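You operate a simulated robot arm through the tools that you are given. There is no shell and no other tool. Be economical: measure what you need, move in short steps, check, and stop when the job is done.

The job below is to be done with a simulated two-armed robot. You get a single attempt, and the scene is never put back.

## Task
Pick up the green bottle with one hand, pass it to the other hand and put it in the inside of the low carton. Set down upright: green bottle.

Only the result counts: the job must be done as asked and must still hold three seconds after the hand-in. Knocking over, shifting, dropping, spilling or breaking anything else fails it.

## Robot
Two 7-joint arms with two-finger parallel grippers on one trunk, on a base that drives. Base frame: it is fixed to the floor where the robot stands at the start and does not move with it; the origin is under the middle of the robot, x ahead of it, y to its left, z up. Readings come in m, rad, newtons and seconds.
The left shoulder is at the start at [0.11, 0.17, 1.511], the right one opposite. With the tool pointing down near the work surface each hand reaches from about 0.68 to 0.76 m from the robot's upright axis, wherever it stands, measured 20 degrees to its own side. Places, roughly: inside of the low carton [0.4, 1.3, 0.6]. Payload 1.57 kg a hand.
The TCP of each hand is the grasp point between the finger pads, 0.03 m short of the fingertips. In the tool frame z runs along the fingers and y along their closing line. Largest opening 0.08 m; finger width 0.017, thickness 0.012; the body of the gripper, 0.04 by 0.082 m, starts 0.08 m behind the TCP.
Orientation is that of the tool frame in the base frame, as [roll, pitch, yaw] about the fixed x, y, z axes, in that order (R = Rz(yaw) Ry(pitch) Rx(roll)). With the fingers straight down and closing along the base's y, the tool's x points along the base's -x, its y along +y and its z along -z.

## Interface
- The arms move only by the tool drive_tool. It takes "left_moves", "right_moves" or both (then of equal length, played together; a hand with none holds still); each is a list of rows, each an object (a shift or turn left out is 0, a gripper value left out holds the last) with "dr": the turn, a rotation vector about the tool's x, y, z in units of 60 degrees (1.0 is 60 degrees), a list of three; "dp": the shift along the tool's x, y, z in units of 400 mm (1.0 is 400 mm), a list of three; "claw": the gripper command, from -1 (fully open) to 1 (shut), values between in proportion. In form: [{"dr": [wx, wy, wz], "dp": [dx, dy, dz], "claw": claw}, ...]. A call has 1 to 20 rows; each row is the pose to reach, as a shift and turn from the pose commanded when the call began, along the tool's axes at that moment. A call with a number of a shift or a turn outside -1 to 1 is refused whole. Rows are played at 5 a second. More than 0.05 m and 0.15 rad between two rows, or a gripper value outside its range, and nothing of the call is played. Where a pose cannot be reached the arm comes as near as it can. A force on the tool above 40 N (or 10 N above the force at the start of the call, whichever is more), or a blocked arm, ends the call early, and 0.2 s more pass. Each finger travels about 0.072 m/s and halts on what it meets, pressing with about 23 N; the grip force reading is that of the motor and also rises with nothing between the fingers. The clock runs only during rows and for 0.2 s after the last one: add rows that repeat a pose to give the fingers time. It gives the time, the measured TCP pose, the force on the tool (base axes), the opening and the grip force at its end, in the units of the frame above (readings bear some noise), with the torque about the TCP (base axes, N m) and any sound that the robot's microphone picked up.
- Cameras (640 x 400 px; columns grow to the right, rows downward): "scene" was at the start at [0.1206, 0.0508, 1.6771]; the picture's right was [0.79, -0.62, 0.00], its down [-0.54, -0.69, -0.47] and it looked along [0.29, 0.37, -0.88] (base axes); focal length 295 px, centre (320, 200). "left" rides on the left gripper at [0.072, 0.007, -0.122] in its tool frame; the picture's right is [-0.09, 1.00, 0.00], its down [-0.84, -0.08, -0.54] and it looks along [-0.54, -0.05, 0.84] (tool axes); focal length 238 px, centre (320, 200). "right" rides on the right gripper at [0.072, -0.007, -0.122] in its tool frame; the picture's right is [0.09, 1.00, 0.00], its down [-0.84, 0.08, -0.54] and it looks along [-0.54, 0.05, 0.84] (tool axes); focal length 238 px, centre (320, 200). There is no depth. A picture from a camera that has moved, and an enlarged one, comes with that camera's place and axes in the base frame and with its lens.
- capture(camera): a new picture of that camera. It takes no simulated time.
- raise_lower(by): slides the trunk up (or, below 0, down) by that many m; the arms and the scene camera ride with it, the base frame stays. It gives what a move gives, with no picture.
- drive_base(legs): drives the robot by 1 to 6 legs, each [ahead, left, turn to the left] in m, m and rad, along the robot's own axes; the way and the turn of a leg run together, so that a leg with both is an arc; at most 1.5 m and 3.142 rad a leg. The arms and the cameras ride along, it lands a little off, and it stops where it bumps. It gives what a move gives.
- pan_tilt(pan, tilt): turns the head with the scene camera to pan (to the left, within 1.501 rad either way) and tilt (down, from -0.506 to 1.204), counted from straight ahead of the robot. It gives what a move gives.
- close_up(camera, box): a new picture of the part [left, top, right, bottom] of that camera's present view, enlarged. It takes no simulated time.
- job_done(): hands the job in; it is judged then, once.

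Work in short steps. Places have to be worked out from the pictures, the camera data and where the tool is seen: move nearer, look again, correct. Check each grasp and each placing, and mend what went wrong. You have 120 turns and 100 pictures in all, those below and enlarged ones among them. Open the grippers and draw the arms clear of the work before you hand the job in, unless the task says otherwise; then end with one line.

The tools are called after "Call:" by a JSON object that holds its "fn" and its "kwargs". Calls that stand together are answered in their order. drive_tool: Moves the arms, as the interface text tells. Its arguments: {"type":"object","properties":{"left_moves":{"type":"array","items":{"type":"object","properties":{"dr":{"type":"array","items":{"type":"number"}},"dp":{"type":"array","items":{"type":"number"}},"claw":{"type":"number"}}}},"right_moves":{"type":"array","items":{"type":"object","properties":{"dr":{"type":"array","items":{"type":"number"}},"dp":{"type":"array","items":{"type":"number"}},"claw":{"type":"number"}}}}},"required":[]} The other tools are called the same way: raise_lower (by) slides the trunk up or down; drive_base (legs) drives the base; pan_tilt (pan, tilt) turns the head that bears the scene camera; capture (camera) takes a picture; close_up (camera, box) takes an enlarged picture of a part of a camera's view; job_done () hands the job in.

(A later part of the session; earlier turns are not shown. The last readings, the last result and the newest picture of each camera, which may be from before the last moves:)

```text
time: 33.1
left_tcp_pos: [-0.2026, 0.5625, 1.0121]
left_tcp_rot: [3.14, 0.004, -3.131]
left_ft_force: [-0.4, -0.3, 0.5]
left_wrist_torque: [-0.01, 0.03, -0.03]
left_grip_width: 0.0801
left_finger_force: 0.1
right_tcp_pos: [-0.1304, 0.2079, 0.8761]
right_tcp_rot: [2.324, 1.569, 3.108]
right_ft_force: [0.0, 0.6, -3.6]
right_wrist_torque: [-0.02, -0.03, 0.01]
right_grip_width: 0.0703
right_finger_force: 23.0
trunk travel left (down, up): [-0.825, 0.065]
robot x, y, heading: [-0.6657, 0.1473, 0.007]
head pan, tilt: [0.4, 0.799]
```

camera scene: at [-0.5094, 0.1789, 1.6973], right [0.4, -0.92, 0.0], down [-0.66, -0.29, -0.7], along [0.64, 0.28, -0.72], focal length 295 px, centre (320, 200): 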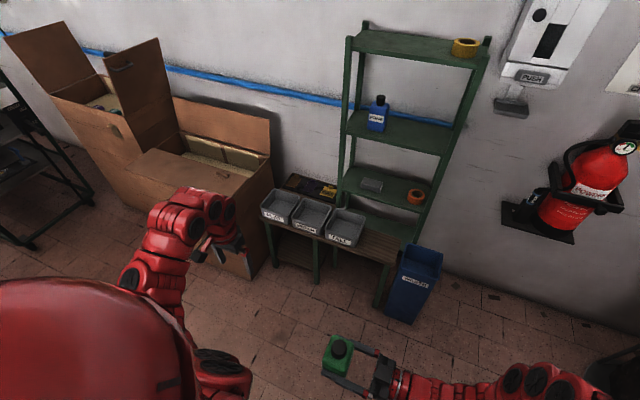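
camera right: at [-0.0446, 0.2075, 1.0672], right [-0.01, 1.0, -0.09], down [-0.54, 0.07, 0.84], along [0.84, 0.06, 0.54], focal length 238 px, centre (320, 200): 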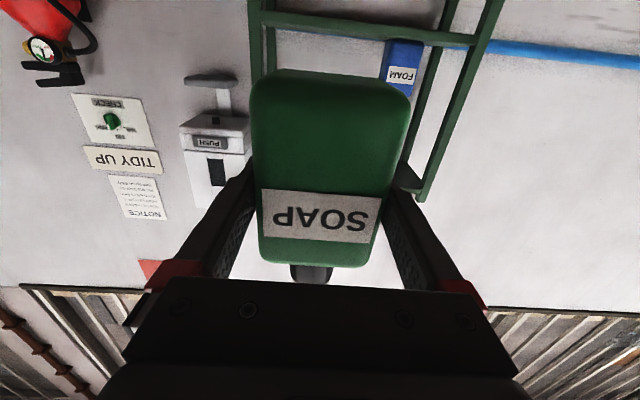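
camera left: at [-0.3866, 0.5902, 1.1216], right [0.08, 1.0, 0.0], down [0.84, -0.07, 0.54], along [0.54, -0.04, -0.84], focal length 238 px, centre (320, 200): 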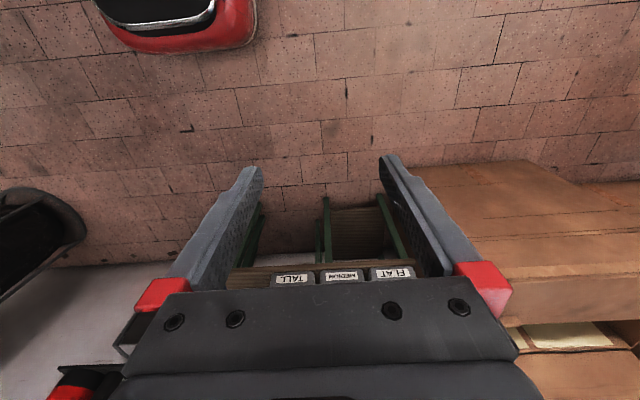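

Right hand at 45° with the bottle at (−0.130, 0.208, 0.876). I turn the left hand to heading −45° and bring it to a spot 0.13 m beside the bottle, at z≈0.925 so its tips pass above the right fingers.

Call:
{"fn": "drive_tool", "kwargs": {"left_moves": [{"dr": [0, 0, 0.109], "dp": [0.008, -0.094, 0.031], "claw": -1}, {"dr": [0, 0, 0.218], "dp": [0.016, -0.188, 0.062]}, {"dr": [0, 0, 0.327], "dp": [0.024, -0.281, 0.093]}, {"dr": [0, 0, 0.436], "dp": [0.032, -0.375, 0.124]}, {"dr": [0, 0, 0.545], "dp": [0.04, -0.47, 0.155]}, {"dr": [0, 0, 0.654], "dp": [0.048, -0.563, 0.186]}, {"dr": [0, 0, 0.762], "dp": [0.055, -0.656, 0.2175]}, {"dr": [0, 0, 0.762], "dp": [0.055, -0.656, 0.2175]}]}}

Call:
{"fn": "capture", "kwargs": {"camera": "scene"}}

Call:
{"fn": "capture", "kwargs": {"camera": "left"}}

```text
time: 34.9
left_tcp_pos: [-0.223, 0.2981, 0.9291]
left_tcp_rot: [-3.14, 0.0, 2.352]
left_ft_force: [0.9, 0.8, -0.3]
left_wrist_torque: [0.02, 0.01, 0.0]
left_grip_width: 0.0799
left_finger_force: 0.1
right_tcp_pos: [-0.1301, 0.2081, 0.8761]
right_tcp_rot: [0.016, 1.57, 0.799]
right_ft_force: [0.7, 0.1, -3.8]
right_wrist_torque: [-0.02, -0.01, -0.01]
right_grip_width: 0.0697
right_finger_force: 23.3
trunk travel left (down, up): [-0.825, 0.065]
robot x, y, heading: [-0.6627, 0.1459, 0.01]
head pan, tilt: [0.4, 0.799]
```

```text
65 pictures are left
camera scene: at [-0.5096, 0.1798, 1.6973], right [0.4, -0.92, 0.0], down [-0.66, -0.29, -0.7], along [0.64, 0.28, -0.72], focal length 295 px, centre (320, 200)
```

scene: 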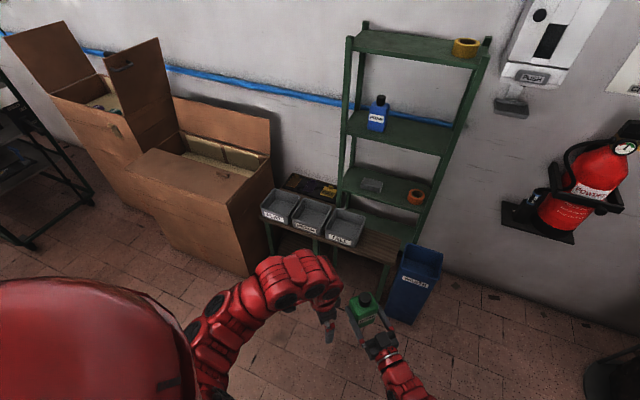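

```text
64 pictures are left
camera left: at [-0.2683, 0.3541, 1.0523], right [0.77, 0.64, 0.0], down [0.54, -0.65, 0.54], along [0.34, -0.42, -0.84], focal length 238 px, centre (320, 200)
```

left: 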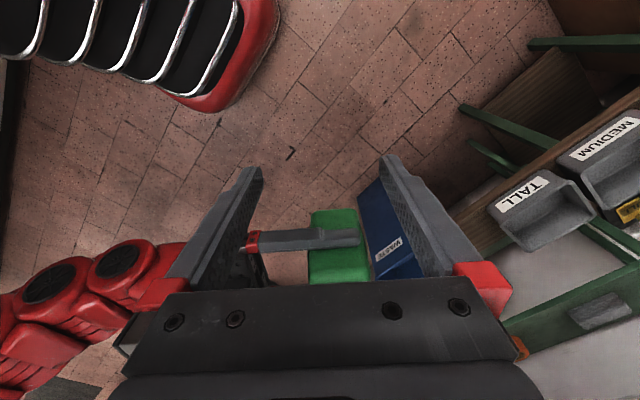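

The left hand is at its spot and the bottle lies between its finger lines. I slide it 0.129 m along its heading to straddle the bottle's upper body.

Call:
{"fn": "drive_tool", "kwargs": {"left_moves": [{"dp": [-0.02, 0.015, 0.0125]}, {"dp": [-0.08, 0.015, 0.0125]}, {"dp": [-0.14, 0.015, 0.0125]}, {"dp": [-0.2, 0.015, 0.0125]}, {"dp": [-0.26, 0.015, 0.0125]}, {"dp": [-0.3225, 0.015, 0.0125]}, {"dp": [-0.3225, 0.015, 0.0125]}]}}

Call:
{"fn": "capture", "kwargs": {"camera": "left"}}

Call:
{"fn": "close_up", "kwargs": {"camera": "scene", "box": [270, 230, 430, 330]}}

```text
time: 36.5
left_tcp_pos: [-0.126, 0.2109, 0.9277]
left_tcp_rot: [-3.139, 0.0, 2.354]
left_ft_force: [0.5, 0.3, -0.3]
left_wrist_torque: [-0.01, -0.03, -0.02]
left_grip_width: 0.0801
left_finger_force: 0.0
right_tcp_pos: [-0.1312, 0.2092, 0.8772]
right_tcp_rot: [-2.984, 1.57, -2.197]
right_ft_force: [-0.7, 1.0, -4.6]
right_wrist_torque: [-0.06, 0.0, 0.02]
right_grip_width: 0.0699
right_finger_force: 23.3
trunk travel left (down, up): [-0.825, 0.065]
robot x, y, heading: [-0.6658, 0.1455, 0.012]
head pan, tilt: [0.4, 0.799]
```

```text
63 pictures are left
camera left: at [-0.1712, 0.2657, 1.0502], right [0.77, 0.64, 0.0], down [0.54, -0.65, 0.54], along [0.34, -0.42, -0.84], focal length 238 px, centre (320, 200)
```

left: 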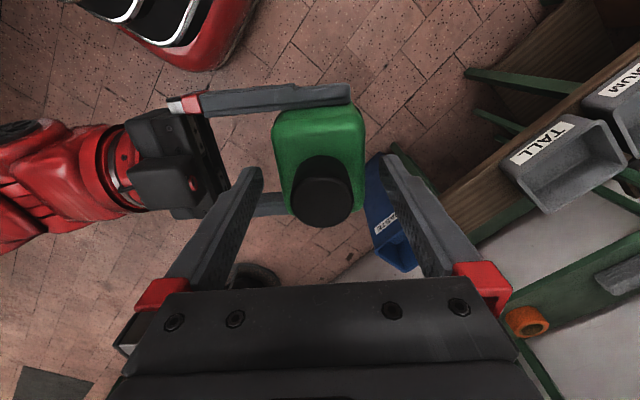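

```text
4.00 times, centred on (350, 280) of scene
camera zoom: at [-0.5099, 0.1797, 1.6973], right [0.4, -0.92, 0.0], down [-0.66, -0.29, -0.7], along [0.64, 0.28, -0.72], focal length 1180 px, centre (200, -120)
```

zoom: 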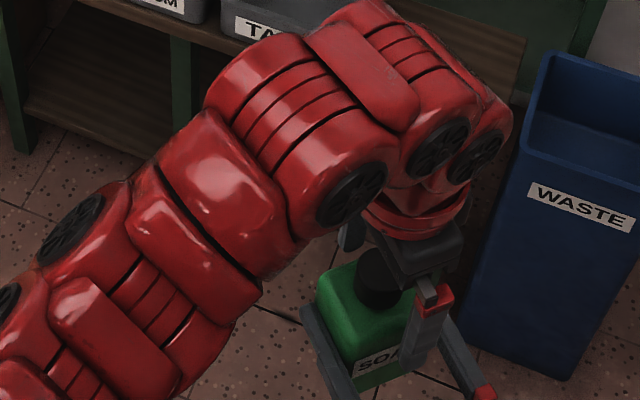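

The cap appears a bit lower than I expected, so I check with the right camera whether the bottle has slipped or tilted in the right grip.

Call:
{"fn": "capture", "kwargs": {"camera": "right"}}

Call:
{"fn": "close_up", "kwargs": {"camera": "left", "box": [220, 70, 420, 270]}}

```text
61 pictures are left
camera right: at [-0.2136, 0.1176, 0.804], right [-0.7, 0.7, -0.09], down [-0.44, -0.33, 0.84], along [0.56, 0.63, 0.54], focal length 238 px, centre (320, 200)
```

right: 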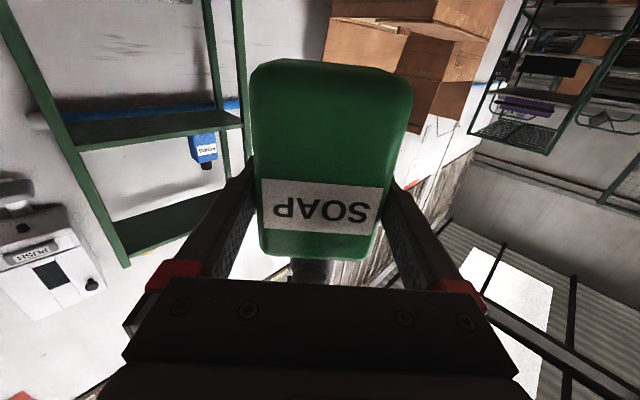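

```text
2.00 times, centred on (320, 170) of left
camera zoom: at [-0.1712, 0.2657, 1.0502], right [0.77, 0.64, 0.0], down [0.54, -0.65, 0.54], along [0.34, -0.42, -0.84], focal length 477 px, centre (320, 260)
```

zoom: 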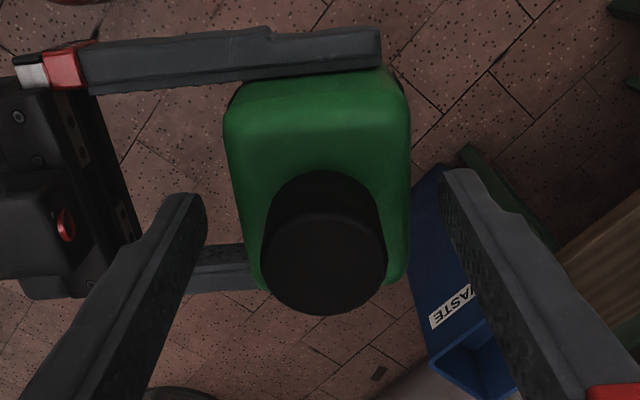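

Only a slight settling (~6 mm) and no tilt; fingers straddle the depth faces centrally. I lower the left hand 15 mm more for overlap and close it.

Call:
{"fn": "drive_tool", "kwargs": {"left_moves": [{"dp": [0, 0, 0.02], "claw": -1}, {"dp": [0, 0, 0.0375], "claw": -1}, {"dp": [0, 0, 0.0375], "claw": 1}, {"dp": [0, 0, 0.0375], "claw": 1}, {"dp": [0, 0, 0.0375], "claw": 1}, {"dp": [0, 0, 0.0375], "claw": 1}, {"dp": [0, 0, 0.0375], "claw": 1}, {"dp": [0, 0, 0.0375], "claw": 1}]}}

Call:
{"fn": "capture", "kwargs": {"camera": "left"}}

```text
time: 38.3
left_tcp_pos: [-0.1235, 0.2098, 0.9126]
left_tcp_rot: [-3.141, 0.001, 2.354]
left_ft_force: [14.3, 8.4, -3.8]
left_wrist_torque: [0.18, -0.37, -0.09]
left_grip_width: 0.0578
left_finger_force: 23.2
right_tcp_pos: [-0.1316, 0.2085, 0.8762]
right_tcp_rot: [2.42, 1.57, -3.082]
right_ft_force: [-14.9, -8.8, 3.4]
right_wrist_torque: [0.15, -0.16, 0.05]
right_grip_width: 0.0699
right_finger_force: 23.0
trunk travel left (down, up): [-0.825, 0.065]
robot x, y, heading: [-0.6644, 0.1484, 0.012]
head pan, tilt: [0.4, 0.799]
```

```text
59 pictures are left
camera left: at [-0.1703, 0.2655, 1.0349], right [0.77, 0.64, 0.0], down [0.54, -0.65, 0.54], along [0.35, -0.42, -0.84], focal length 238 px, centre (320, 200)
```

left: 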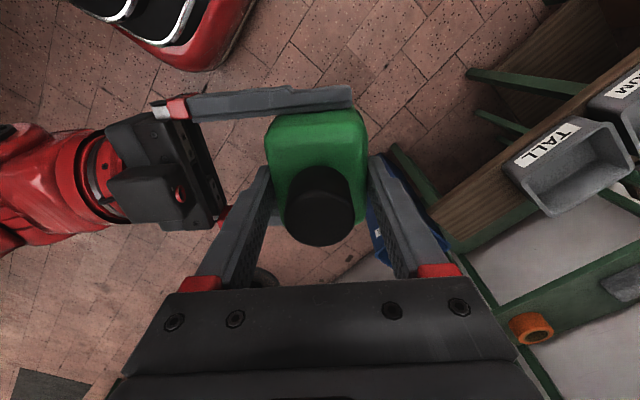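

Left holds (0.058 m, 23 N); readings show a ~16 N push between the hands along the left's closing line. I ease the left hand 3 mm that way, then check.

Call:
{"fn": "drive_tool", "kwargs": {"left_moves": [{"dp": [0, 0.004, 0]}, {"dp": [0, 0.0075, 0]}, {"dp": [0, 0.0075, 0]}]}}

```text
time: 39.1
left_tcp_pos: [-0.1228, 0.2096, 0.9116]
left_tcp_rot: [-3.137, 0.001, 2.351]
left_ft_force: [-9.3, -3.8, 9.3]
left_wrist_torque: [-0.02, 0.2, 0.29]
left_grip_width: 0.0578
left_finger_force: 22.6
right_tcp_pos: [-0.13, 0.2078, 0.8753]
right_tcp_rot: [2.939, 1.569, -2.56]
right_ft_force: [9.4, 3.4, -13.8]
right_wrist_torque: [-0.13, 0.26, -0.28]
right_grip_width: 0.0699
right_finger_force: 22.9
trunk travel left (down, up): [-0.825, 0.065]
robot x, y, heading: [-0.6643, 0.1449, 0.01]
head pan, tilt: [0.4, 0.799]
```

Stress is small now. I ease back 1 mm and open the right gripper while the left holds.

Call:
{"fn": "drive_tool", "kwargs": {"left_moves": [{"dp": [0, -0.003, 0]}, {"dp": [0, -0.003, 0]}, {"dp": [0, -0.003, 0]}, {"dp": [0, -0.003, 0]}, {"dp": [0, -0.003, 0]}], "right_moves": [{"claw": 1}, {"claw": 0.7}, {"claw": -1}, {"claw": -1}, {"claw": -1}]}}

Call:
{"fn": "capture", "kwargs": {"camera": "left"}}

Call:
{"fn": "capture", "kwargs": {"camera": "right"}}

```text
time: 40.3
left_tcp_pos: [-0.1248, 0.21, 0.9128]
left_tcp_rot: [-3.139, 0.001, 2.355]
left_ft_force: [-0.1, -0.2, -0.2]
left_wrist_torque: [-0.02, -0.01, 0.01]
left_grip_width: 0.0577
left_finger_force: 23.0
right_tcp_pos: [-0.1324, 0.2084, 0.8763]
right_tcp_rot: [-0.92, 1.57, -0.134]
right_ft_force: [-0.3, -0.8, 0.1]
right_wrist_torque: [-0.02, -0.02, -0.01]
right_grip_width: 0.0801
right_finger_force: 0.0
trunk travel left (down, up): [-0.825, 0.065]
robot x, y, heading: [-0.6663, 0.1486, 0.013]
head pan, tilt: [0.4, 0.799]
```

```text
58 pictures are left
camera left: at [-0.1694, 0.2662, 1.034], right [0.77, 0.64, 0.0], down [0.54, -0.65, 0.54], along [0.34, -0.42, -0.84], focal length 238 px, centre (320, 200)
```

left: 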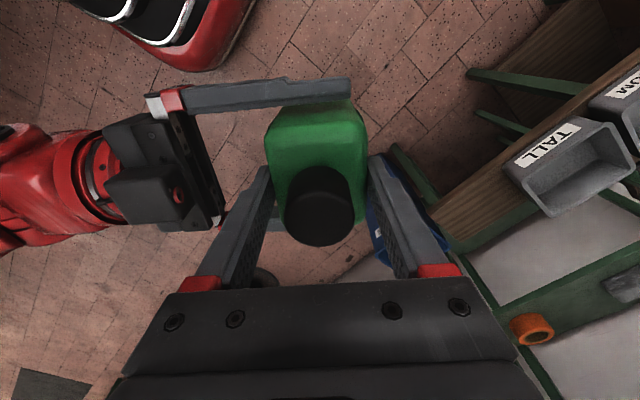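

```text
57 pictures are left
camera right: at [-0.2134, 0.1174, 0.8039], right [-0.7, 0.7, -0.09], down [-0.44, -0.33, 0.84], along [0.56, 0.63, 0.54], focal length 238 px, centre (320, 200)
```

right: 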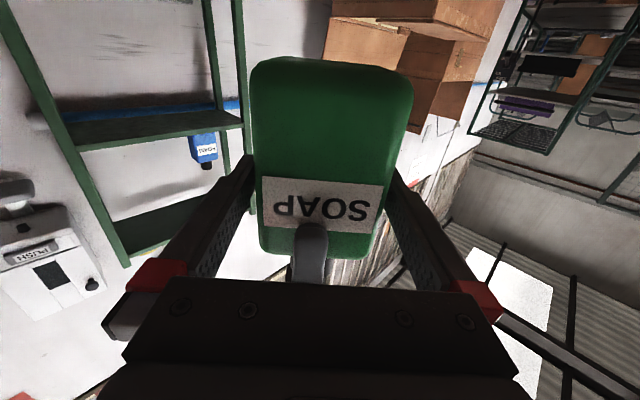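

Left holds; right is open with bottle still. I retract the right hand straight back along its fingers.

Call:
{"fn": "drive_tool", "kwargs": {"right_moves": [{"dp": [0, 0, -0.05]}, {"dp": [0, 0, -0.12]}, {"dp": [0, 0, -0.2]}, {"dp": [0, 0, -0.3]}, {"dp": [0, 0, -0.4]}, {"dp": [0, 0, -0.4]}]}}

Call:
{"fn": "capture", "kwargs": {"camera": "right"}}

Call:
{"fn": "capture", "kwargs": {"camera": "scene"}}

```text
time: 41.7
left_tcp_pos: [-0.1229, 0.2114, 0.9117]
left_tcp_rot: [-3.139, 0.002, 2.355]
left_ft_force: [1.1, 0.0, -0.6]
left_wrist_torque: [-0.04, -0.04, 0.02]
left_grip_width: 0.0579
left_finger_force: 22.9
right_tcp_pos: [-0.2429, 0.0951, 0.8722]
right_tcp_rot: [3.091, 1.569, -2.407]
right_ft_force: [-0.9, -0.1, 0.1]
right_wrist_torque: [0.04, -0.02, 0.0]
right_grip_width: 0.08
right_finger_force: 0.0
trunk travel left (down, up): [-0.825, 0.065]
robot x, y, heading: [-0.665, 0.147, 0.014]
head pan, tilt: [0.4, 0.799]
```

```text
56 pictures are left
camera right: at [-0.3263, 0.0042, 0.8013], right [-0.7, 0.7, -0.09], down [-0.44, -0.33, 0.84], along [0.56, 0.63, 0.54], focal length 238 px, centre (320, 200)
```

right: 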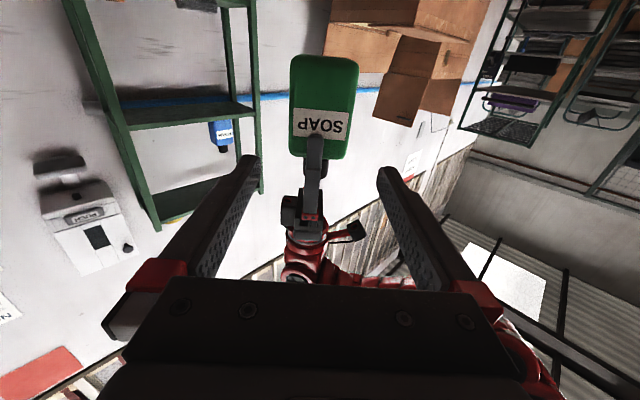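

```text
55 pictures are left
camera scene: at [-0.509, 0.1797, 1.6972], right [0.4, -0.92, 0.0], down [-0.66, -0.29, -0.7], along [0.64, 0.28, -0.72], focal length 295 px, centre (320, 200)
```

scene: 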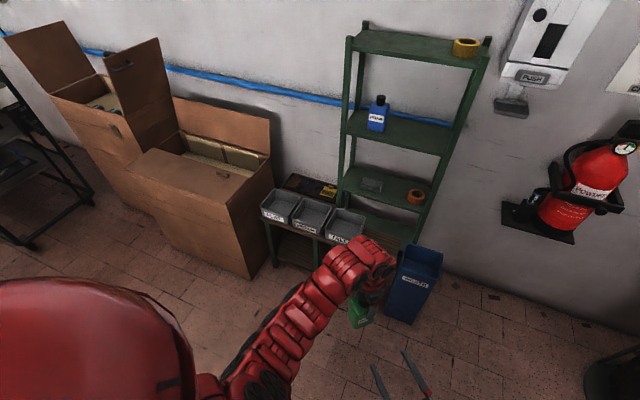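

The left hand alone holds the bottle upright. I draw the right arm back and away, and bring the left hand to its own side with heading ahead.

Call:
{"fn": "drive_tool", "kwargs": {"left_moves": [{"dr": [0, 0, -0.108], "dp": [0.023, 0.07, 0]}, {"dr": [0, 0, -0.216], "dp": [0.046, 0.14, 0]}, {"dr": [0, 0, -0.324], "dp": [0.069, 0.211, 0]}, {"dr": [0, 0, -0.432], "dp": [0.092, 0.281, 0]}, {"dr": [0, 0, -0.54], "dp": [0.115, 0.352, 0]}, {"dr": [0, 0, -0.648], "dp": [0.138, 0.422, 0]}, {"dr": [0, 0, -0.755], "dp": [0.16, 0.4925, 0]}, {"dr": [0, 0, -0.755], "dp": [0.16, 0.4925, 0]}], "right_moves": [{"dp": [-0.035, -0.037, -0.087]}, {"dp": [-0.07, -0.075, -0.175]}, {"dp": [-0.107, -0.112, -0.262]}, {"dp": [-0.143, -0.15, -0.35]}, {"dp": [-0.18, -0.187, -0.437]}, {"dp": [-0.215, -0.225, -0.525]}, {"dp": [-0.25, -0.2625, -0.6125]}, {"dp": [-0.25, -0.2625, -0.6125]}]}}

Call:
{"fn": "capture", "kwargs": {"camera": "left"}}

Call:
{"fn": "capture", "kwargs": {"camera": "scene"}}

```text
time: 43.5
left_tcp_pos: [-0.0308, 0.3938, 0.9122]
left_tcp_rot: [-3.141, 0.0, -3.135]
left_ft_force: [0.2, -0.5, -0.4]
left_wrist_torque: [0.02, -0.02, 0.0]
left_grip_width: 0.0579
left_finger_force: 22.5
right_tcp_pos: [-0.3336, -0.1265, 0.9667]
right_tcp_rot: [-1.526, 1.565, -0.744]
right_ft_force: [-0.5, -0.1, -0.3]
right_wrist_torque: [-0.01, -0.01, 0.0]
right_grip_width: 0.08
right_finger_force: 0.0
right hand out of reach, approached as far as the arm can: row 7, 8
trunk travel left (down, up): [-0.825, 0.065]
robot x, y, heading: [-0.664, 0.1502, 0.006]
head pan, tilt: [0.4, 0.799]
```

```text
54 pictures are left
camera left: at [-0.1018, 0.4007, 1.0356], right [0.09, 1.0, 0.0], down [0.84, -0.07, 0.54], along [0.54, -0.05, -0.84], focal length 238 px, centre (320, 200)
```

left: 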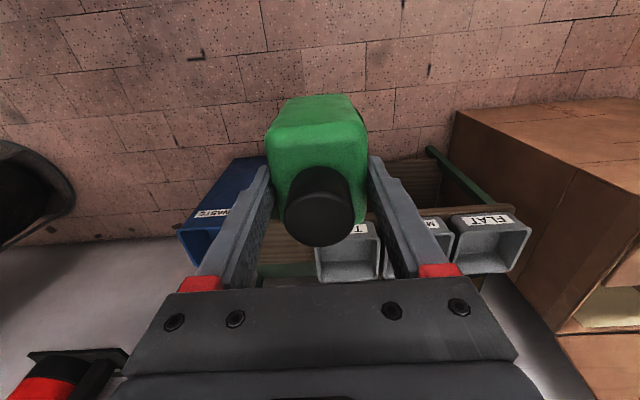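

```text
53 pictures are left
camera scene: at [-0.5118, 0.1784, 1.6975], right [0.4, -0.92, 0.0], down [-0.66, -0.29, -0.7], along [0.64, 0.28, -0.72], focal length 295 px, centre (320, 200)
```

scene: 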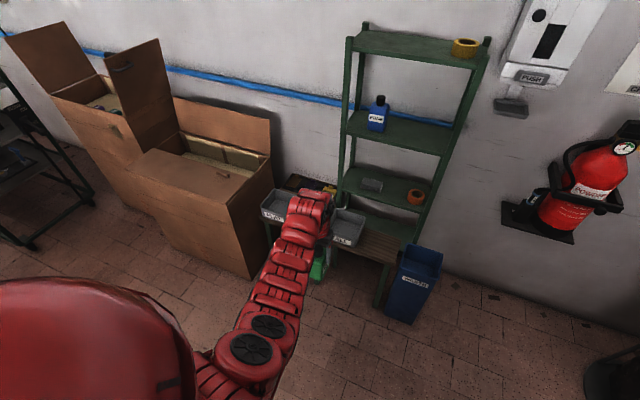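

Left hand at 0.68 m from the axis with the bottle upright. I extend it a further 0.06 m ahead so the base can stay farther from the carton.

Call:
{"fn": "drive_tool", "kwargs": {"left_moves": [{"dp": [-0.05, 0, 0]}, {"dp": [-0.1, 0, 0]}, {"dp": [-0.15, 0, 0]}, {"dp": [-0.15, 0, 0]}]}}

Call:
{"fn": "pan_tilt", "kwargs": {"pan": 0.9, "tilt": 0.7}}

Call:
{"fn": "capture", "kwargs": {"camera": "scene"}}

```text
time: 44.5
left_tcp_pos: [0.0169, 0.3957, 0.9161]
left_tcp_rot: [-3.141, -0.003, -3.141]
left_ft_force: [1.3, 0.0, -4.1]
left_wrist_torque: [0.01, -0.01, 0.01]
left_grip_width: 0.0576
left_finger_force: 23.0
left hand out of reach, approached as far as the arm can: row 3, 4
right_tcp_pos: [-0.3338, -0.1248, 0.9661]
right_tcp_rot: [-1.935, 1.564, -1.155]
right_ft_force: [0.6, 0.1, 0.4]
right_wrist_torque: [0.02, 0.0, 0.0]
right_grip_width: 0.0803
right_finger_force: 0.2
trunk travel left (down, up): [-0.825, 0.065]
robot x, y, heading: [-0.6687, 0.1424, 0.011]
head pan, tilt: [0.4, 0.799]
```

```text
time: 45.4
left_tcp_pos: [0.0153, 0.3956, 0.9162]
left_tcp_rot: [-3.141, -0.001, -3.139]
left_ft_force: [-0.1, 0.3, -4.0]
left_wrist_torque: [-0.01, 0.0, -0.03]
left_grip_width: 0.0577
left_finger_force: 22.7
right_tcp_pos: [-0.3331, -0.1258, 0.9645]
right_tcp_rot: [-1.868, 1.566, -1.082]
right_ft_force: [-0.3, 0.7, -0.3]
right_wrist_torque: [0.02, -0.01, 0.0]
right_grip_width: 0.0801
right_finger_force: 0.0
trunk travel left (down, up): [-0.825, 0.065]
robot x, y, heading: [-0.6652, 0.1499, 0.012]
head pan, tilt: [0.901, 0.7]
```

```text
52 pictures are left
camera scene: at [-0.5313, 0.2141, 1.7055], right [0.79, -0.61, 0.0], down [-0.4, -0.51, -0.76], along [0.47, 0.6, -0.64], focal length 295 px, centre (320, 200)
```

scene: 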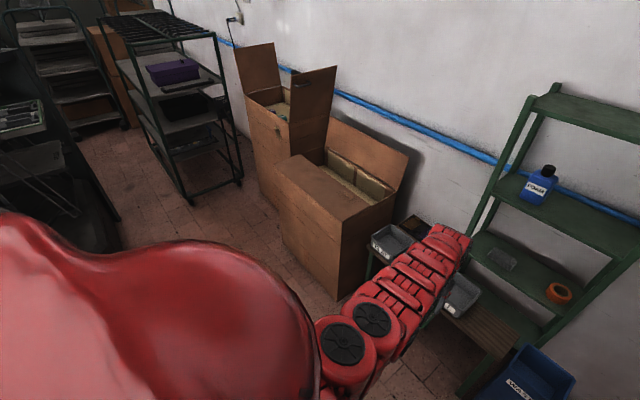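

Left TCP is 0.72 m out. The way to the left is clear, so I drive sideways 0.80 m, then look before going ahead.

Call:
{"fn": "drive_base", "kwargs": {"legs": [[0, 0.8, 0]]}}

Call:
{"fn": "pan_tilt", "kwargs": {"pan": 0.45, "tilt": 0.75}}

Call:
{"fn": "capture", "kwargs": {"camera": "scene"}}

Call:
{"fn": "capture", "kwargs": {"camera": "left"}}

```text
time: 49.6
left_tcp_pos: [0.0122, 1.1856, 0.916]
left_tcp_rot: [-3.141, -0.002, 3.14]
left_ft_force: [0.8, 0.6, -4.2]
left_wrist_torque: [-0.01, -0.02, 0.01]
left_grip_width: 0.0577
left_finger_force: 22.8
right_tcp_pos: [-0.3406, 0.6678, 0.9666]
right_tcp_rot: [-1.833, 1.565, -1.056]
right_ft_force: [0.3, -0.5, -0.2]
right_wrist_torque: [0.01, 0.02, -0.02]
right_grip_width: 0.0799
right_finger_force: 0.0
trunk travel left (down, up): [-0.825, 0.065]
robot x, y, heading: [-0.6725, 0.936, 0.003]
head pan, tilt: [0.901, 0.7]
```

```text
time: 50.5
left_tcp_pos: [0.012, 1.1858, 0.9151]
left_tcp_rot: [-3.141, -0.001, 3.14]
left_ft_force: [-0.2, -0.1, -5.0]
left_wrist_torque: [-0.01, -0.01, 0.01]
left_grip_width: 0.0576
left_finger_force: 23.0
right_tcp_pos: [-0.3401, 0.6668, 0.9654]
right_tcp_rot: [-1.83, 1.565, -1.051]
right_ft_force: [0.3, 0.2, -0.8]
right_wrist_torque: [0.02, 0.04, -0.03]
right_grip_width: 0.08
right_finger_force: 0.1
trunk travel left (down, up): [-0.825, 0.065]
robot x, y, heading: [-0.6697, 0.9408, 0.007]
head pan, tilt: [0.45, 0.75]
```

```text
51 pictures are left
camera scene: at [-0.5152, 0.977, 1.7013], right [0.44, -0.9, 0.0], down [-0.61, -0.3, -0.73], along [0.66, 0.32, -0.68], focal length 295 px, centre (320, 200)
```

scene: 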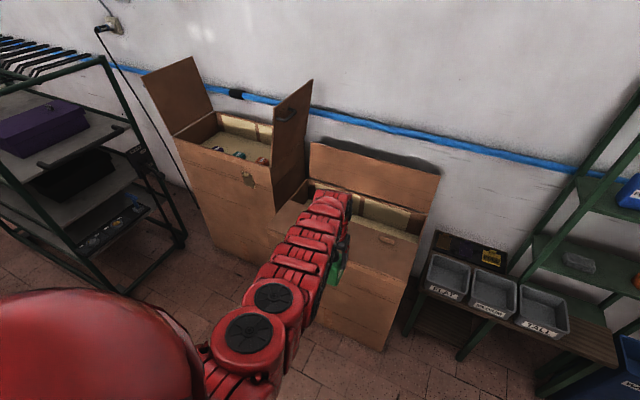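

```text
50 pictures are left
camera left: at [-0.0598, 1.1929, 1.0386], right [0.09, 1.0, 0.0], down [0.84, -0.08, 0.54], along [0.54, -0.05, -0.84], focal length 238 px, centre (320, 200)
```

left: 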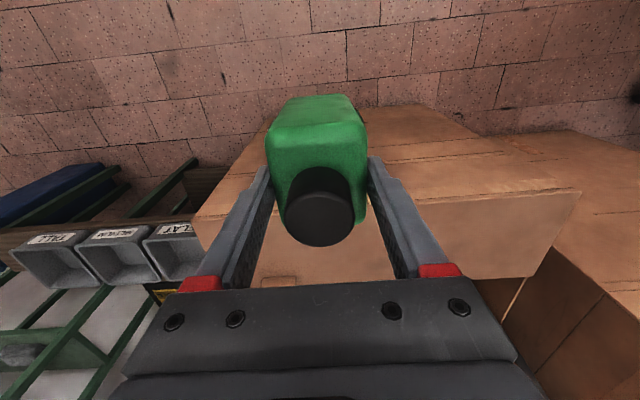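

The carton and bottle are in view. I enlarge the opening for better rim coordinates before moving over it.

Call:
{"fn": "close_up", "kwargs": {"camera": "scene", "box": [270, 130, 450, 290]}}

```text
2.50 times, centred on (360, 210) of scene
camera zoom: at [-0.5152, 0.977, 1.7013], right [0.44, -0.9, 0.0], down [-0.61, -0.3, -0.73], along [0.66, 0.32, -0.68], focal length 738 px, centre (220, 175)
```

zoom: 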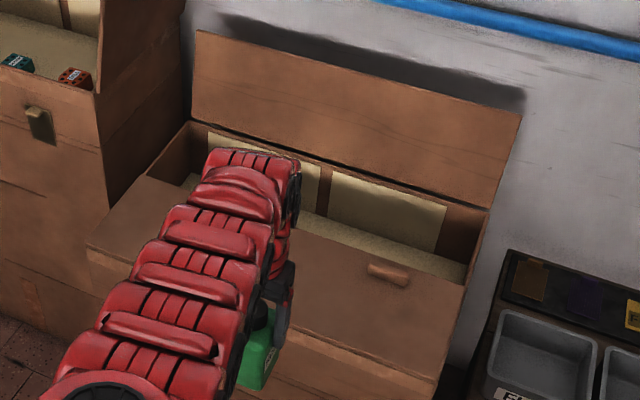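

Refined: rim/lid z≈0.71, opening x≈0.38–0.56, y≈0.97–1.56, floor ≈0.58. I drive ahead 0.455 m so the bottle (bottom ≈0.82) hangs over the opening.

Call:
{"fn": "drive_base", "kwargs": {"legs": [[0.3, 0, 0]]}}

Call:
{"fn": "capture", "kwargs": {"camera": "left"}}

```text
time: 52.6
left_tcp_pos: [0.3166, 1.1835, 0.9174]
left_tcp_rot: [3.141, -0.001, 3.135]
left_ft_force: [-0.4, 0.5, -4.9]
left_wrist_torque: [-0.01, -0.01, -0.02]
left_grip_width: 0.0578
left_finger_force: 22.9
right_tcp_pos: [-0.0379, 0.6668, 0.965]
right_tcp_rot: [-1.748, 1.566, -0.976]
right_ft_force: [0.4, -0.6, -0.2]
right_wrist_torque: [-0.03, 0.02, -0.01]
right_grip_width: 0.08
right_finger_force: 0.0
trunk travel left (down, up): [-0.825, 0.065]
robot x, y, heading: [-0.3623, 0.9442, -0.002]
head pan, tilt: [0.45, 0.75]
```

```text
48 pictures are left
camera left: at [0.245, 1.1913, 1.0389], right [0.1, 1.0, 0.0], down [0.84, -0.08, 0.54], along [0.54, -0.05, -0.84], focal length 238 px, centre (320, 200)
```

left: 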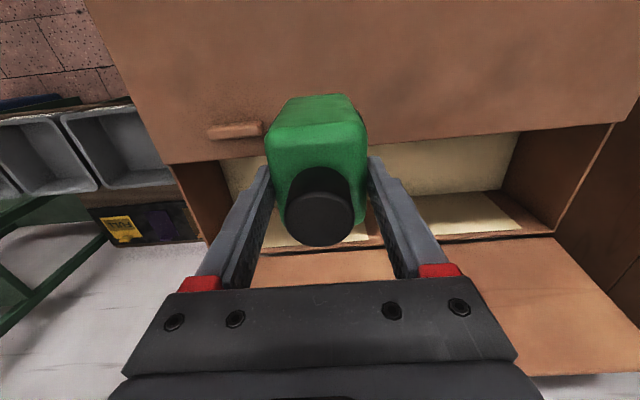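

The opening is clear: lid edge x≈0.374, back wall ≈0.552, floor ≈0.58. I drive the remaining 0.15 m.

Call:
{"fn": "drive_base", "kwargs": {"legs": [[0.151, 0, 0]]}}

Call:
{"fn": "capture", "kwargs": {"camera": "left"}}

Call:
{"fn": "capture", "kwargs": {"camera": "scene"}}

```text
time: 54.0
left_tcp_pos: [0.4631, 1.1841, 0.9168]
left_tcp_rot: [-3.141, -0.003, 3.136]
left_ft_force: [-1.0, 0.2, -3.6]
left_wrist_torque: [-0.02, -0.02, 0.02]
left_grip_width: 0.0577
left_finger_force: 23.2
right_tcp_pos: [0.1101, 0.6668, 0.9663]
right_tcp_rot: [-1.629, 1.566, -0.854]
right_ft_force: [1.1, 0.4, -0.4]
right_wrist_torque: [-0.01, 0.0, -0.01]
right_grip_width: 0.08
right_finger_force: 0.1
trunk travel left (down, up): [-0.825, 0.065]
robot x, y, heading: [-0.2165, 0.9445, 0.004]
head pan, tilt: [0.45, 0.75]
```

```text
47 pictures are left
camera left: at [0.3926, 1.1917, 1.0393], right [0.1, 1.0, 0.0], down [0.84, -0.08, 0.54], along [0.54, -0.05, -0.84], focal length 238 px, centre (320, 200)
```

left: 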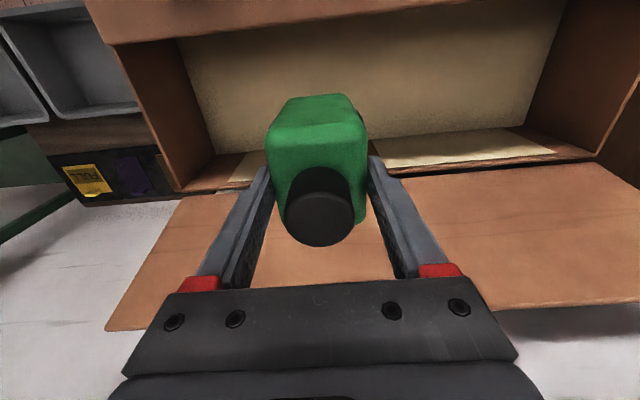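

```text
46 pictures are left
camera scene: at [-0.0642, 0.9775, 1.7015], right [0.44, -0.9, 0.0], down [-0.61, -0.3, -0.73], along [0.66, 0.32, -0.68], focal length 295 px, centre (320, 200)
```

scene: 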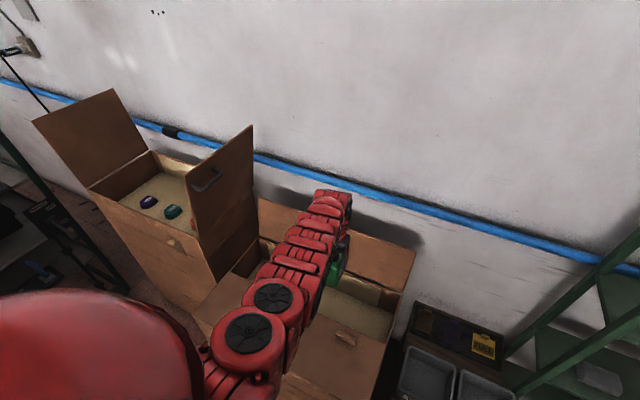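

Bottle hangs over the middle of the opening. I lower the trunk 0.17 m and look.

Call:
{"fn": "raise_lower", "kwargs": {"by": -0.17}}

Call:
{"fn": "capture", "kwargs": {"camera": "left"}}

Call:
{"fn": "capture", "kwargs": {"camera": "scene"}}

```text
time: 55.9
left_tcp_pos: [0.4652, 1.1851, 0.7466]
left_tcp_rot: [3.141, -0.003, 3.136]
left_ft_force: [0.1, -0.9, -3.7]
left_wrist_torque: [0.0, -0.01, 0.01]
left_grip_width: 0.0577
left_finger_force: 23.1
right_tcp_pos: [0.111, 0.665, 0.7953]
right_tcp_rot: [-1.786, 1.567, -1.013]
right_ft_force: [1.2, -1.0, -0.4]
right_wrist_torque: [-0.01, -0.01, 0.0]
right_grip_width: 0.08
right_finger_force: 0.0
trunk travel left (down, up): [-0.655, 0.235]
robot x, y, heading: [-0.2178, 0.9381, 0.002]
head pan, tilt: [0.45, 0.75]
```

```text
45 pictures are left
camera left: at [0.3935, 1.1917, 0.8686], right [0.1, 1.0, 0.0], down [0.84, -0.08, 0.54], along [0.54, -0.05, -0.84], focal length 238 px, centre (320, 200)
```

left: 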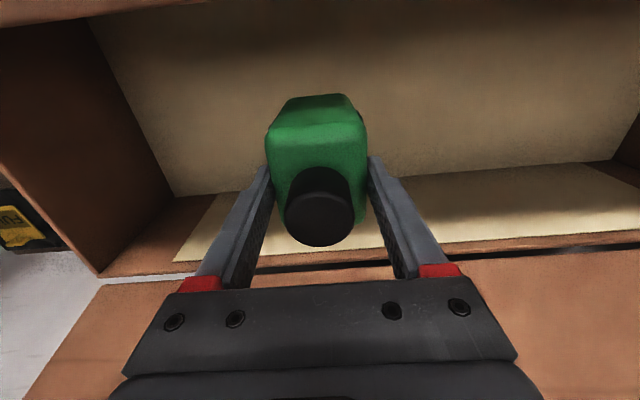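

```text
44 pictures are left
camera scene: at [-0.0626, 0.9776, 1.5314], right [0.44, -0.9, 0.0], down [-0.61, -0.3, -0.73], along [0.66, 0.32, -0.68], focal length 295 px, centre (320, 200)
```

scene: 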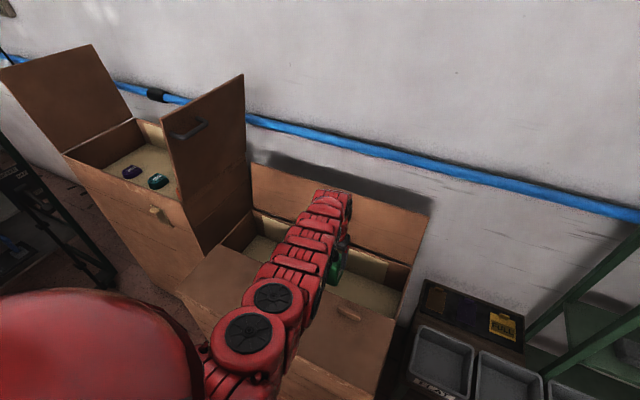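

Bottle bottom is about 0.65, still above the floor (≈0.59). I lower another 0.04, then finish with small force-watched arm steps.

Call:
{"fn": "raise_lower", "kwargs": {"by": -0.04}}

Call:
{"fn": "drive_tool", "kwargs": {"left_moves": [{"dp": [0, 0, 0.01]}, {"dp": [0, 0, 0.02]}]}}

Call:
{"fn": "capture", "kwargs": {"camera": "left"}}

```text
time: 56.7
left_tcp_pos: [0.465, 1.184, 0.7069]
left_tcp_rot: [3.141, -0.001, 3.137]
left_ft_force: [-0.4, -1.3, -3.6]
left_wrist_torque: [0.03, -0.01, 0.0]
left_grip_width: 0.0577
left_finger_force: 22.7
right_tcp_pos: [0.1119, 0.6665, 0.7569]
right_tcp_rot: [-1.78, 1.565, -1.007]
right_ft_force: [-0.1, 0.7, 0.5]
right_wrist_torque: [-0.02, 0.01, -0.01]
right_grip_width: 0.0799
right_finger_force: 0.1
trunk travel left (down, up): [-0.615, 0.275]
robot x, y, heading: [-0.2196, 0.9415, 0.001]
head pan, tilt: [0.45, 0.75]
```

```text
time: 57.3
left_tcp_pos: [0.4635, 1.1841, 0.6994]
left_tcp_rot: [3.141, -0.005, 3.133]
left_ft_force: [0.6, 0.2, -5.0]
left_wrist_torque: [-0.01, 0.0, 0.0]
left_grip_width: 0.0578
left_finger_force: 22.5
right_tcp_pos: [0.1115, 0.6661, 0.7547]
right_tcp_rot: [-1.805, 1.565, -1.032]
right_ft_force: [0.0, -0.1, 0.3]
right_wrist_torque: [0.02, 0.02, 0.02]
right_grip_width: 0.0799
right_finger_force: 0.1
trunk travel left (down, up): [-0.615, 0.275]
robot x, y, heading: [-0.2182, 0.9379, 0.003]
head pan, tilt: [0.45, 0.75]
```

```text
43 pictures are left
camera left: at [0.3924, 1.1913, 0.8214], right [0.1, 1.0, 0.0], down [0.84, -0.08, 0.54], along [0.54, -0.05, -0.84], focal length 238 px, centre (320, 200)
```

left: 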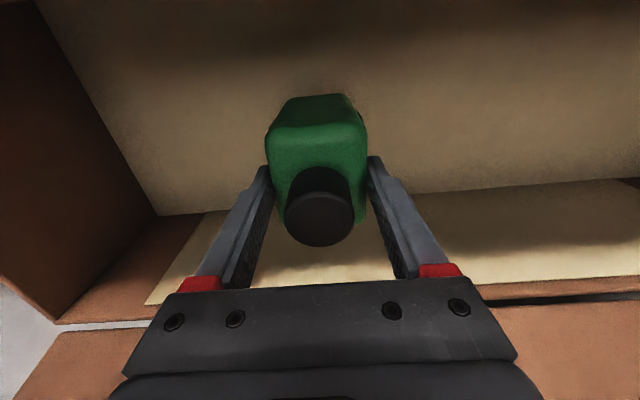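

Still free; floor estimated at ≈0.587, bottle bottom ≈0.607. Stepping down 12 mm more slowly.

Call:
{"fn": "drive_tool", "kwargs": {"left_moves": [{"dp": [0, 0, 0.01]}, {"dp": [0, 0, 0.02]}, {"dp": [0, 0, 0.03]}, {"dp": [0, 0, 0.03]}]}}

```text
time: 58.3
left_tcp_pos: [0.4607, 1.1823, 0.6874]
left_tcp_rot: [-3.14, 0.0, 3.138]
left_ft_force: [-0.2, -0.9, -4.1]
left_wrist_torque: [0.0, 0.04, 0.04]
left_grip_width: 0.058
left_finger_force: 23.1
left hand out of reach, approached as far as the arm can: row 1, 2, 3, 4
right_tcp_pos: [0.1107, 0.666, 0.7553]
right_tcp_rot: [-1.855, 1.566, -1.08]
right_ft_force: [-0.9, -0.4, 0.4]
right_wrist_torque: [0.0, 0.03, -0.02]
right_grip_width: 0.0801
right_finger_force: 0.0
trunk travel left (down, up): [-0.615, 0.275]
robot x, y, heading: [-0.2209, 0.9434, 0.0]
head pan, tilt: [0.45, 0.75]
```

The arm is at its limit downward, so I use the trunk in small steps.

Call:
{"fn": "raise_lower", "kwargs": {"by": -0.007}}

Call:
{"fn": "raise_lower", "kwargs": {"by": -0.004}}

```text
time: 58.9
left_tcp_pos: [0.4604, 1.1825, 0.6817]
left_tcp_rot: [3.142, -0.002, 3.137]
left_ft_force: [0.0, 0.4, -3.4]
left_wrist_torque: [-0.01, -0.01, 0.01]
left_grip_width: 0.0575
left_finger_force: 22.8
right_tcp_pos: [0.111, 0.6669, 0.7477]
right_tcp_rot: [-1.81, 1.564, -1.036]
right_ft_force: [0.1, 0.2, 0.3]
right_wrist_torque: [0.0, 0.03, 0.01]
right_grip_width: 0.0801
right_finger_force: 0.1
trunk travel left (down, up): [-0.608, 0.282]
robot x, y, heading: [-0.2188, 0.9461, -0.002]
head pan, tilt: [0.45, 0.75]
```

```text
time: 59.4
left_tcp_pos: [0.4598, 1.183, 0.6774]
left_tcp_rot: [3.141, -0.002, 3.138]
left_ft_force: [-0.2, 0.1, -3.6]
left_wrist_torque: [0.04, -0.02, -0.01]
left_grip_width: 0.0577
left_finger_force: 23.1
right_tcp_pos: [0.1096, 0.6661, 0.7446]
right_tcp_rot: [-1.801, 1.564, -1.026]
right_ft_force: [-0.9, 0.1, 0.8]
right_wrist_torque: [0.0, 0.0, 0.0]
right_grip_width: 0.08
right_finger_force: 0.0
trunk travel left (down, up): [-0.604, 0.286]
robot x, y, heading: [-0.2203, 0.9424, 0.004]
head pan, tilt: [0.45, 0.75]
```

No contact yet (bottom est. 0.585). I look at the gap.

Call:
{"fn": "capture", "kwargs": {"camera": "left"}}

Call:
{"fn": "raise_lower", "kwargs": {"by": -0.004}}

```text
42 pictures are left
camera left: at [0.3882, 1.1899, 0.8002], right [0.1, 1.0, 0.0], down [0.84, -0.08, 0.54], along [0.54, -0.05, -0.84], focal length 238 px, centre (320, 200)
```

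left: 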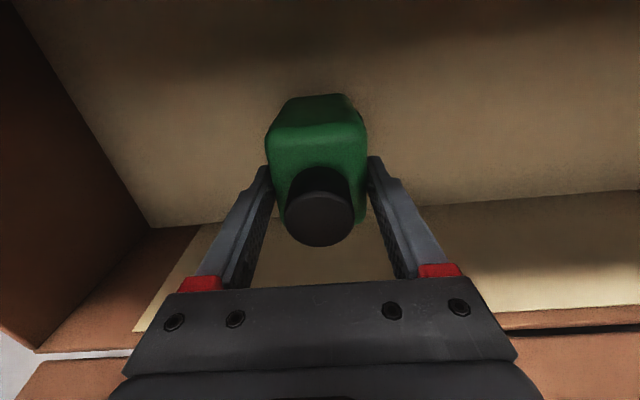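

```text
time: 60.0
left_tcp_pos: [0.4594, 1.1836, 0.6738]
left_tcp_rot: [3.141, 0.0, 3.136]
left_ft_force: [-0.5, -0.2, -3.4]
left_wrist_torque: [-0.01, -0.03, 0.02]
left_grip_width: 0.0577
left_finger_force: 23.0
right_tcp_pos: [0.1112, 0.6671, 0.7408]
right_tcp_rot: [-1.805, 1.565, -1.028]
right_ft_force: [0.8, 0.1, -0.6]
right_wrist_torque: [0.01, -0.01, -0.02]
right_grip_width: 0.0802
right_finger_force: 0.1
trunk travel left (down, up): [-0.6, 0.29]
robot x, y, heading: [-0.2127, 0.9413, 0.002]
head pan, tilt: [0.45, 0.75]
```

Floor is likely 0.57–0.585; continuing in 4 mm steps watching the vertical force.

Call:
{"fn": "raise_lower", "kwargs": {"by": -0.004}}

Call:
{"fn": "raise_lower", "kwargs": {"by": -0.003}}

```text
time: 60.5
left_tcp_pos: [0.4593, 1.1823, 0.6701]
left_tcp_rot: [-3.141, -0.002, 3.135]
left_ft_force: [-0.2, -0.2, -3.5]
left_wrist_torque: [-0.01, -0.01, 0.01]
left_grip_width: 0.0575
left_finger_force: 23.5
right_tcp_pos: [0.1111, 0.6668, 0.7368]
right_tcp_rot: [-1.817, 1.566, -1.043]
right_ft_force: [0.7, 0.3, 0.2]
right_wrist_torque: [0.01, 0.02, -0.03]
right_grip_width: 0.0797
right_finger_force: 0.1
trunk travel left (down, up): [-0.596, 0.294]
robot x, y, heading: [-0.2181, 0.9396, 0.007]
head pan, tilt: [0.45, 0.75]
```

```text
time: 61.0
left_tcp_pos: [0.4583, 1.1833, 0.6663]
left_tcp_rot: [-3.141, -0.003, 3.134]
left_ft_force: [-0.3, -0.3, -3.6]
left_wrist_torque: [-0.02, -0.01, 0.03]
left_grip_width: 0.0579
left_finger_force: 22.7
right_tcp_pos: [0.1107, 0.6667, 0.7344]
right_tcp_rot: [-1.803, 1.565, -1.028]
right_ft_force: [-0.7, -1.4, 1.2]
right_wrist_torque: [0.01, 0.0, 0.01]
right_grip_width: 0.0801
right_finger_force: 0.1
trunk travel left (down, up): [-0.593, 0.297]
robot x, y, heading: [-0.2196, 0.9425, 0.003]
head pan, tilt: [0.45, 0.75]
```

Still free; I check the bottle and floor in an enlarged scene view.

Call:
{"fn": "close_up", "kwargs": {"camera": "scene", "box": [280, 180, 440, 300]}}

Call:
{"fn": "raise_lower", "kwargs": {"by": -0.003}}

Call:
{"fn": "raise_lower", "kwargs": {"by": -0.003}}

```text
3.33 times, centred on (360, 240) of scene
camera zoom: at [-0.0625, 0.9776, 1.4693], right [0.44, -0.9, 0.0], down [-0.61, -0.3, -0.73], along [0.66, 0.32, -0.68], focal length 984 px, centre (187, 67)
```

zoom: 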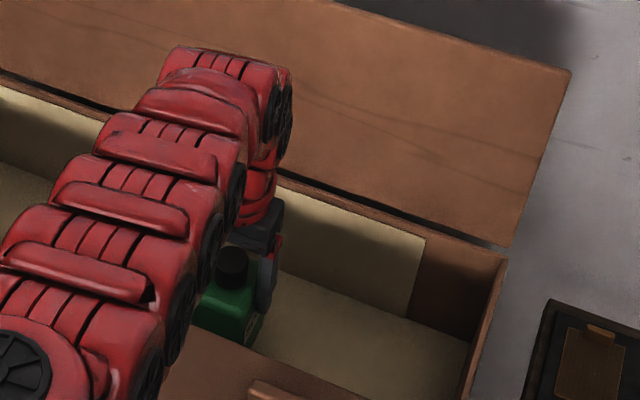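

```text
time: 61.5
left_tcp_pos: [0.4603, 1.1821, 0.6642]
left_tcp_rot: [3.141, -0.002, 3.136]
left_ft_force: [-0.1, 0.5, -4.0]
left_wrist_torque: [0.0, -0.01, -0.01]
left_grip_width: 0.0579
left_finger_force: 23.4
right_tcp_pos: [0.1121, 0.6672, 0.731]
right_tcp_rot: [-1.808, 1.565, -1.037]
right_ft_force: [-0.3, -0.2, -0.5]
right_wrist_torque: [0.02, 0.0, 0.01]
right_grip_width: 0.08
right_finger_force: 0.1
trunk travel left (down, up): [-0.59, 0.3]
robot x, y, heading: [-0.2211, 0.945, 0.005]
head pan, tilt: [0.45, 0.75]
```

```text
time: 62.0
left_tcp_pos: [0.4601, 1.1827, 0.6603]
left_tcp_rot: [3.141, -0.004, 3.136]
left_ft_force: [0.5, -1.1, -4.3]
left_wrist_torque: [0.0, -0.02, 0.01]
left_grip_width: 0.0576
left_finger_force: 23.0
right_tcp_pos: [0.1119, 0.6672, 0.7284]
right_tcp_rot: [-1.811, 1.567, -1.037]
right_ft_force: [0.5, 0.4, 0.4]
right_wrist_torque: [-0.02, -0.01, 0.0]
right_grip_width: 0.0802
right_finger_force: 0.1
trunk travel left (down, up): [-0.587, 0.303]
robot x, y, heading: [-0.2178, 0.941, 0.003]
head pan, tilt: [0.45, 0.75]
```

Still free. Continuing downward in small steps.

Call:
{"fn": "raise_lower", "kwargs": {"by": -0.003}}

Call:
{"fn": "raise_lower", "kwargs": {"by": -0.003}}

Call:
{"fn": "raise_lower", "kwargs": {"by": -0.003}}

Call:
{"fn": "capture", "kwargs": {"camera": "left"}}

```text
time: 62.6
left_tcp_pos: [0.4597, 1.1832, 0.6604]
left_tcp_rot: [3.141, 0.003, 3.137]
left_ft_force: [-0.1, 0.1, 11.8]
left_wrist_torque: [0.0, 0.55, 0.04]
left_grip_width: 0.0578
left_finger_force: 22.9
right_tcp_pos: [0.1092, 0.6666, 0.7263]
right_tcp_rot: [-1.502, 1.566, -0.729]
right_ft_force: [0.1, 0.2, -0.8]
right_wrist_torque: [0.0, 0.02, 0.01]
right_grip_width: 0.0799
right_finger_force: 0.0
trunk travel left (down, up): [-0.584, 0.306]
robot x, y, heading: [-0.2198, 0.9445, 0.005]
head pan, tilt: [0.45, 0.75]
```

```text
time: 63.1
left_tcp_pos: [0.4589, 1.182, 0.6598]
left_tcp_rot: [3.141, 0.003, 3.136]
left_ft_force: [0.8, 1.6, 34.4]
left_wrist_torque: [-0.28, 0.8, 0.03]
left_grip_width: 0.0576
left_finger_force: 22.4
right_tcp_pos: [0.1086, 0.6647, 0.7222]
right_tcp_rot: [-1.252, 1.565, -0.478]
right_ft_force: [0.9, 0.5, 0.7]
right_wrist_torque: [0.0, 0.05, 0.0]
right_grip_width: 0.0801
right_finger_force: 0.1
trunk travel left (down, up): [-0.581, 0.309]
robot x, y, heading: [-0.2167, 0.939, 0.0]
head pan, tilt: [0.45, 0.75]
```

```text
time: 63.5
left_tcp_pos: [0.4606, 1.183, 0.6597]
left_tcp_rot: [3.139, 0.007, 3.136]
left_ft_force: [-8.5, -2.6, 24.7]
left_wrist_torque: [0.27, 0.51, 0.04]
left_grip_width: 0.058
left_finger_force: 22.8
right_tcp_pos: [0.1096, 0.665, 0.7213]
right_tcp_rot: [-1.244, 1.564, -0.47]
right_ft_force: [0.2, 0.6, 0.0]
right_wrist_torque: [0.0, 0.01, 0.04]
right_grip_width: 0.08
right_finger_force: 0.0
trunk travel left (down, up): [-0.58, 0.31]
robot x, y, heading: [-0.218, 0.9391, 0.001]
head pan, tilt: [0.45, 0.75]
stopped: the force on the tool passed its limit at 47 N (the readings are from after the stop); the commanded pose is now the measured one
```

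```text
40 pictures are left
camera left: at [0.3886, 1.1899, 0.7811], right [0.1, 1.0, 0.0], down [0.83, -0.08, 0.55], along [0.55, -0.05, -0.84], focal length 238 px, centre (320, 200)
```

left: 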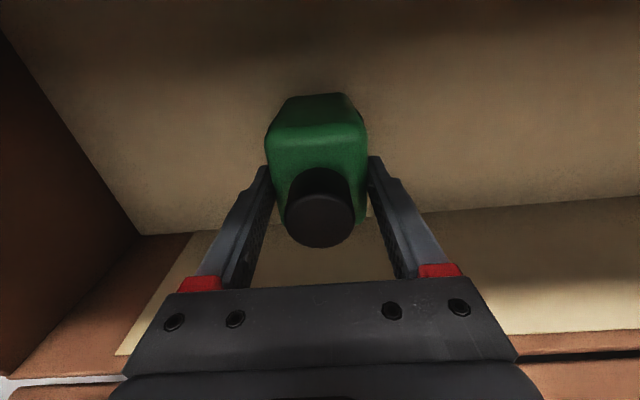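

Floor contact at TCP z≈0.660. I relieve the pressing by raising slightly before opening.

Call:
{"fn": "raise_lower", "kwargs": {"by": 0.004}}

```text
time: 64.0
left_tcp_pos: [0.4607, 1.1833, 0.6604]
left_tcp_rot: [3.14, 0.006, 3.138]
left_ft_force: [1.4, -0.6, 0.7]
left_wrist_torque: [0.08, -0.32, -0.03]
left_grip_width: 0.058
left_finger_force: 23.6
right_tcp_pos: [0.1109, 0.6675, 0.7251]
right_tcp_rot: [-1.681, 1.567, -0.905]
right_ft_force: [-0.1, 0.1, -0.1]
right_wrist_torque: [0.0, 0.01, -0.01]
right_grip_width: 0.08
right_finger_force: 0.0
trunk travel left (down, up): [-0.584, 0.306]
robot x, y, heading: [-0.2166, 0.9415, 0.004]
head pan, tilt: [0.45, 0.75]
```

The bottle now rests with almost no pressing. I open the left gripper fully.

Call:
{"fn": "drive_tool", "kwargs": {"left_moves": [{"claw": 0.5}, {"claw": 0}, {"claw": -0.5}, {"claw": -1}, {"claw": -1}, {"claw": -1}]}}

Call:
{"fn": "capture", "kwargs": {"camera": "left"}}

```text
time: 65.4
left_tcp_pos: [0.4612, 1.1828, 0.66]
left_tcp_rot: [3.14, 0.002, 3.136]
left_ft_force: [0.6, -0.3, 0.2]
left_wrist_torque: [0.0, 0.01, -0.01]
left_grip_width: 0.0801
left_finger_force: 0.0
right_tcp_pos: [0.11, 0.6668, 0.7244]
right_tcp_rot: [-1.724, 1.565, -0.948]
right_ft_force: [-0.4, -0.1, -0.2]
right_wrist_torque: [0.01, 0.02, 0.0]
right_grip_width: 0.08
right_finger_force: 0.0
trunk travel left (down, up): [-0.584, 0.306]
robot x, y, heading: [-0.2201, 0.9401, 0.005]
head pan, tilt: [0.45, 0.75]
```

```text
39 pictures are left
camera left: at [0.3896, 1.1903, 0.7823], right [0.1, 1.0, 0.0], down [0.83, -0.08, 0.54], along [0.54, -0.05, -0.84], focal length 238 px, centre (320, 200)
```

left: 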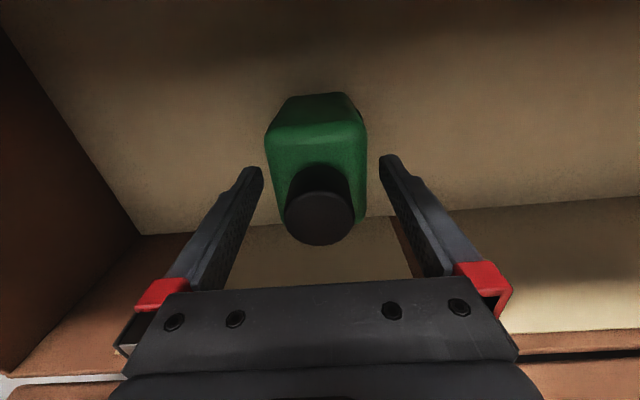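

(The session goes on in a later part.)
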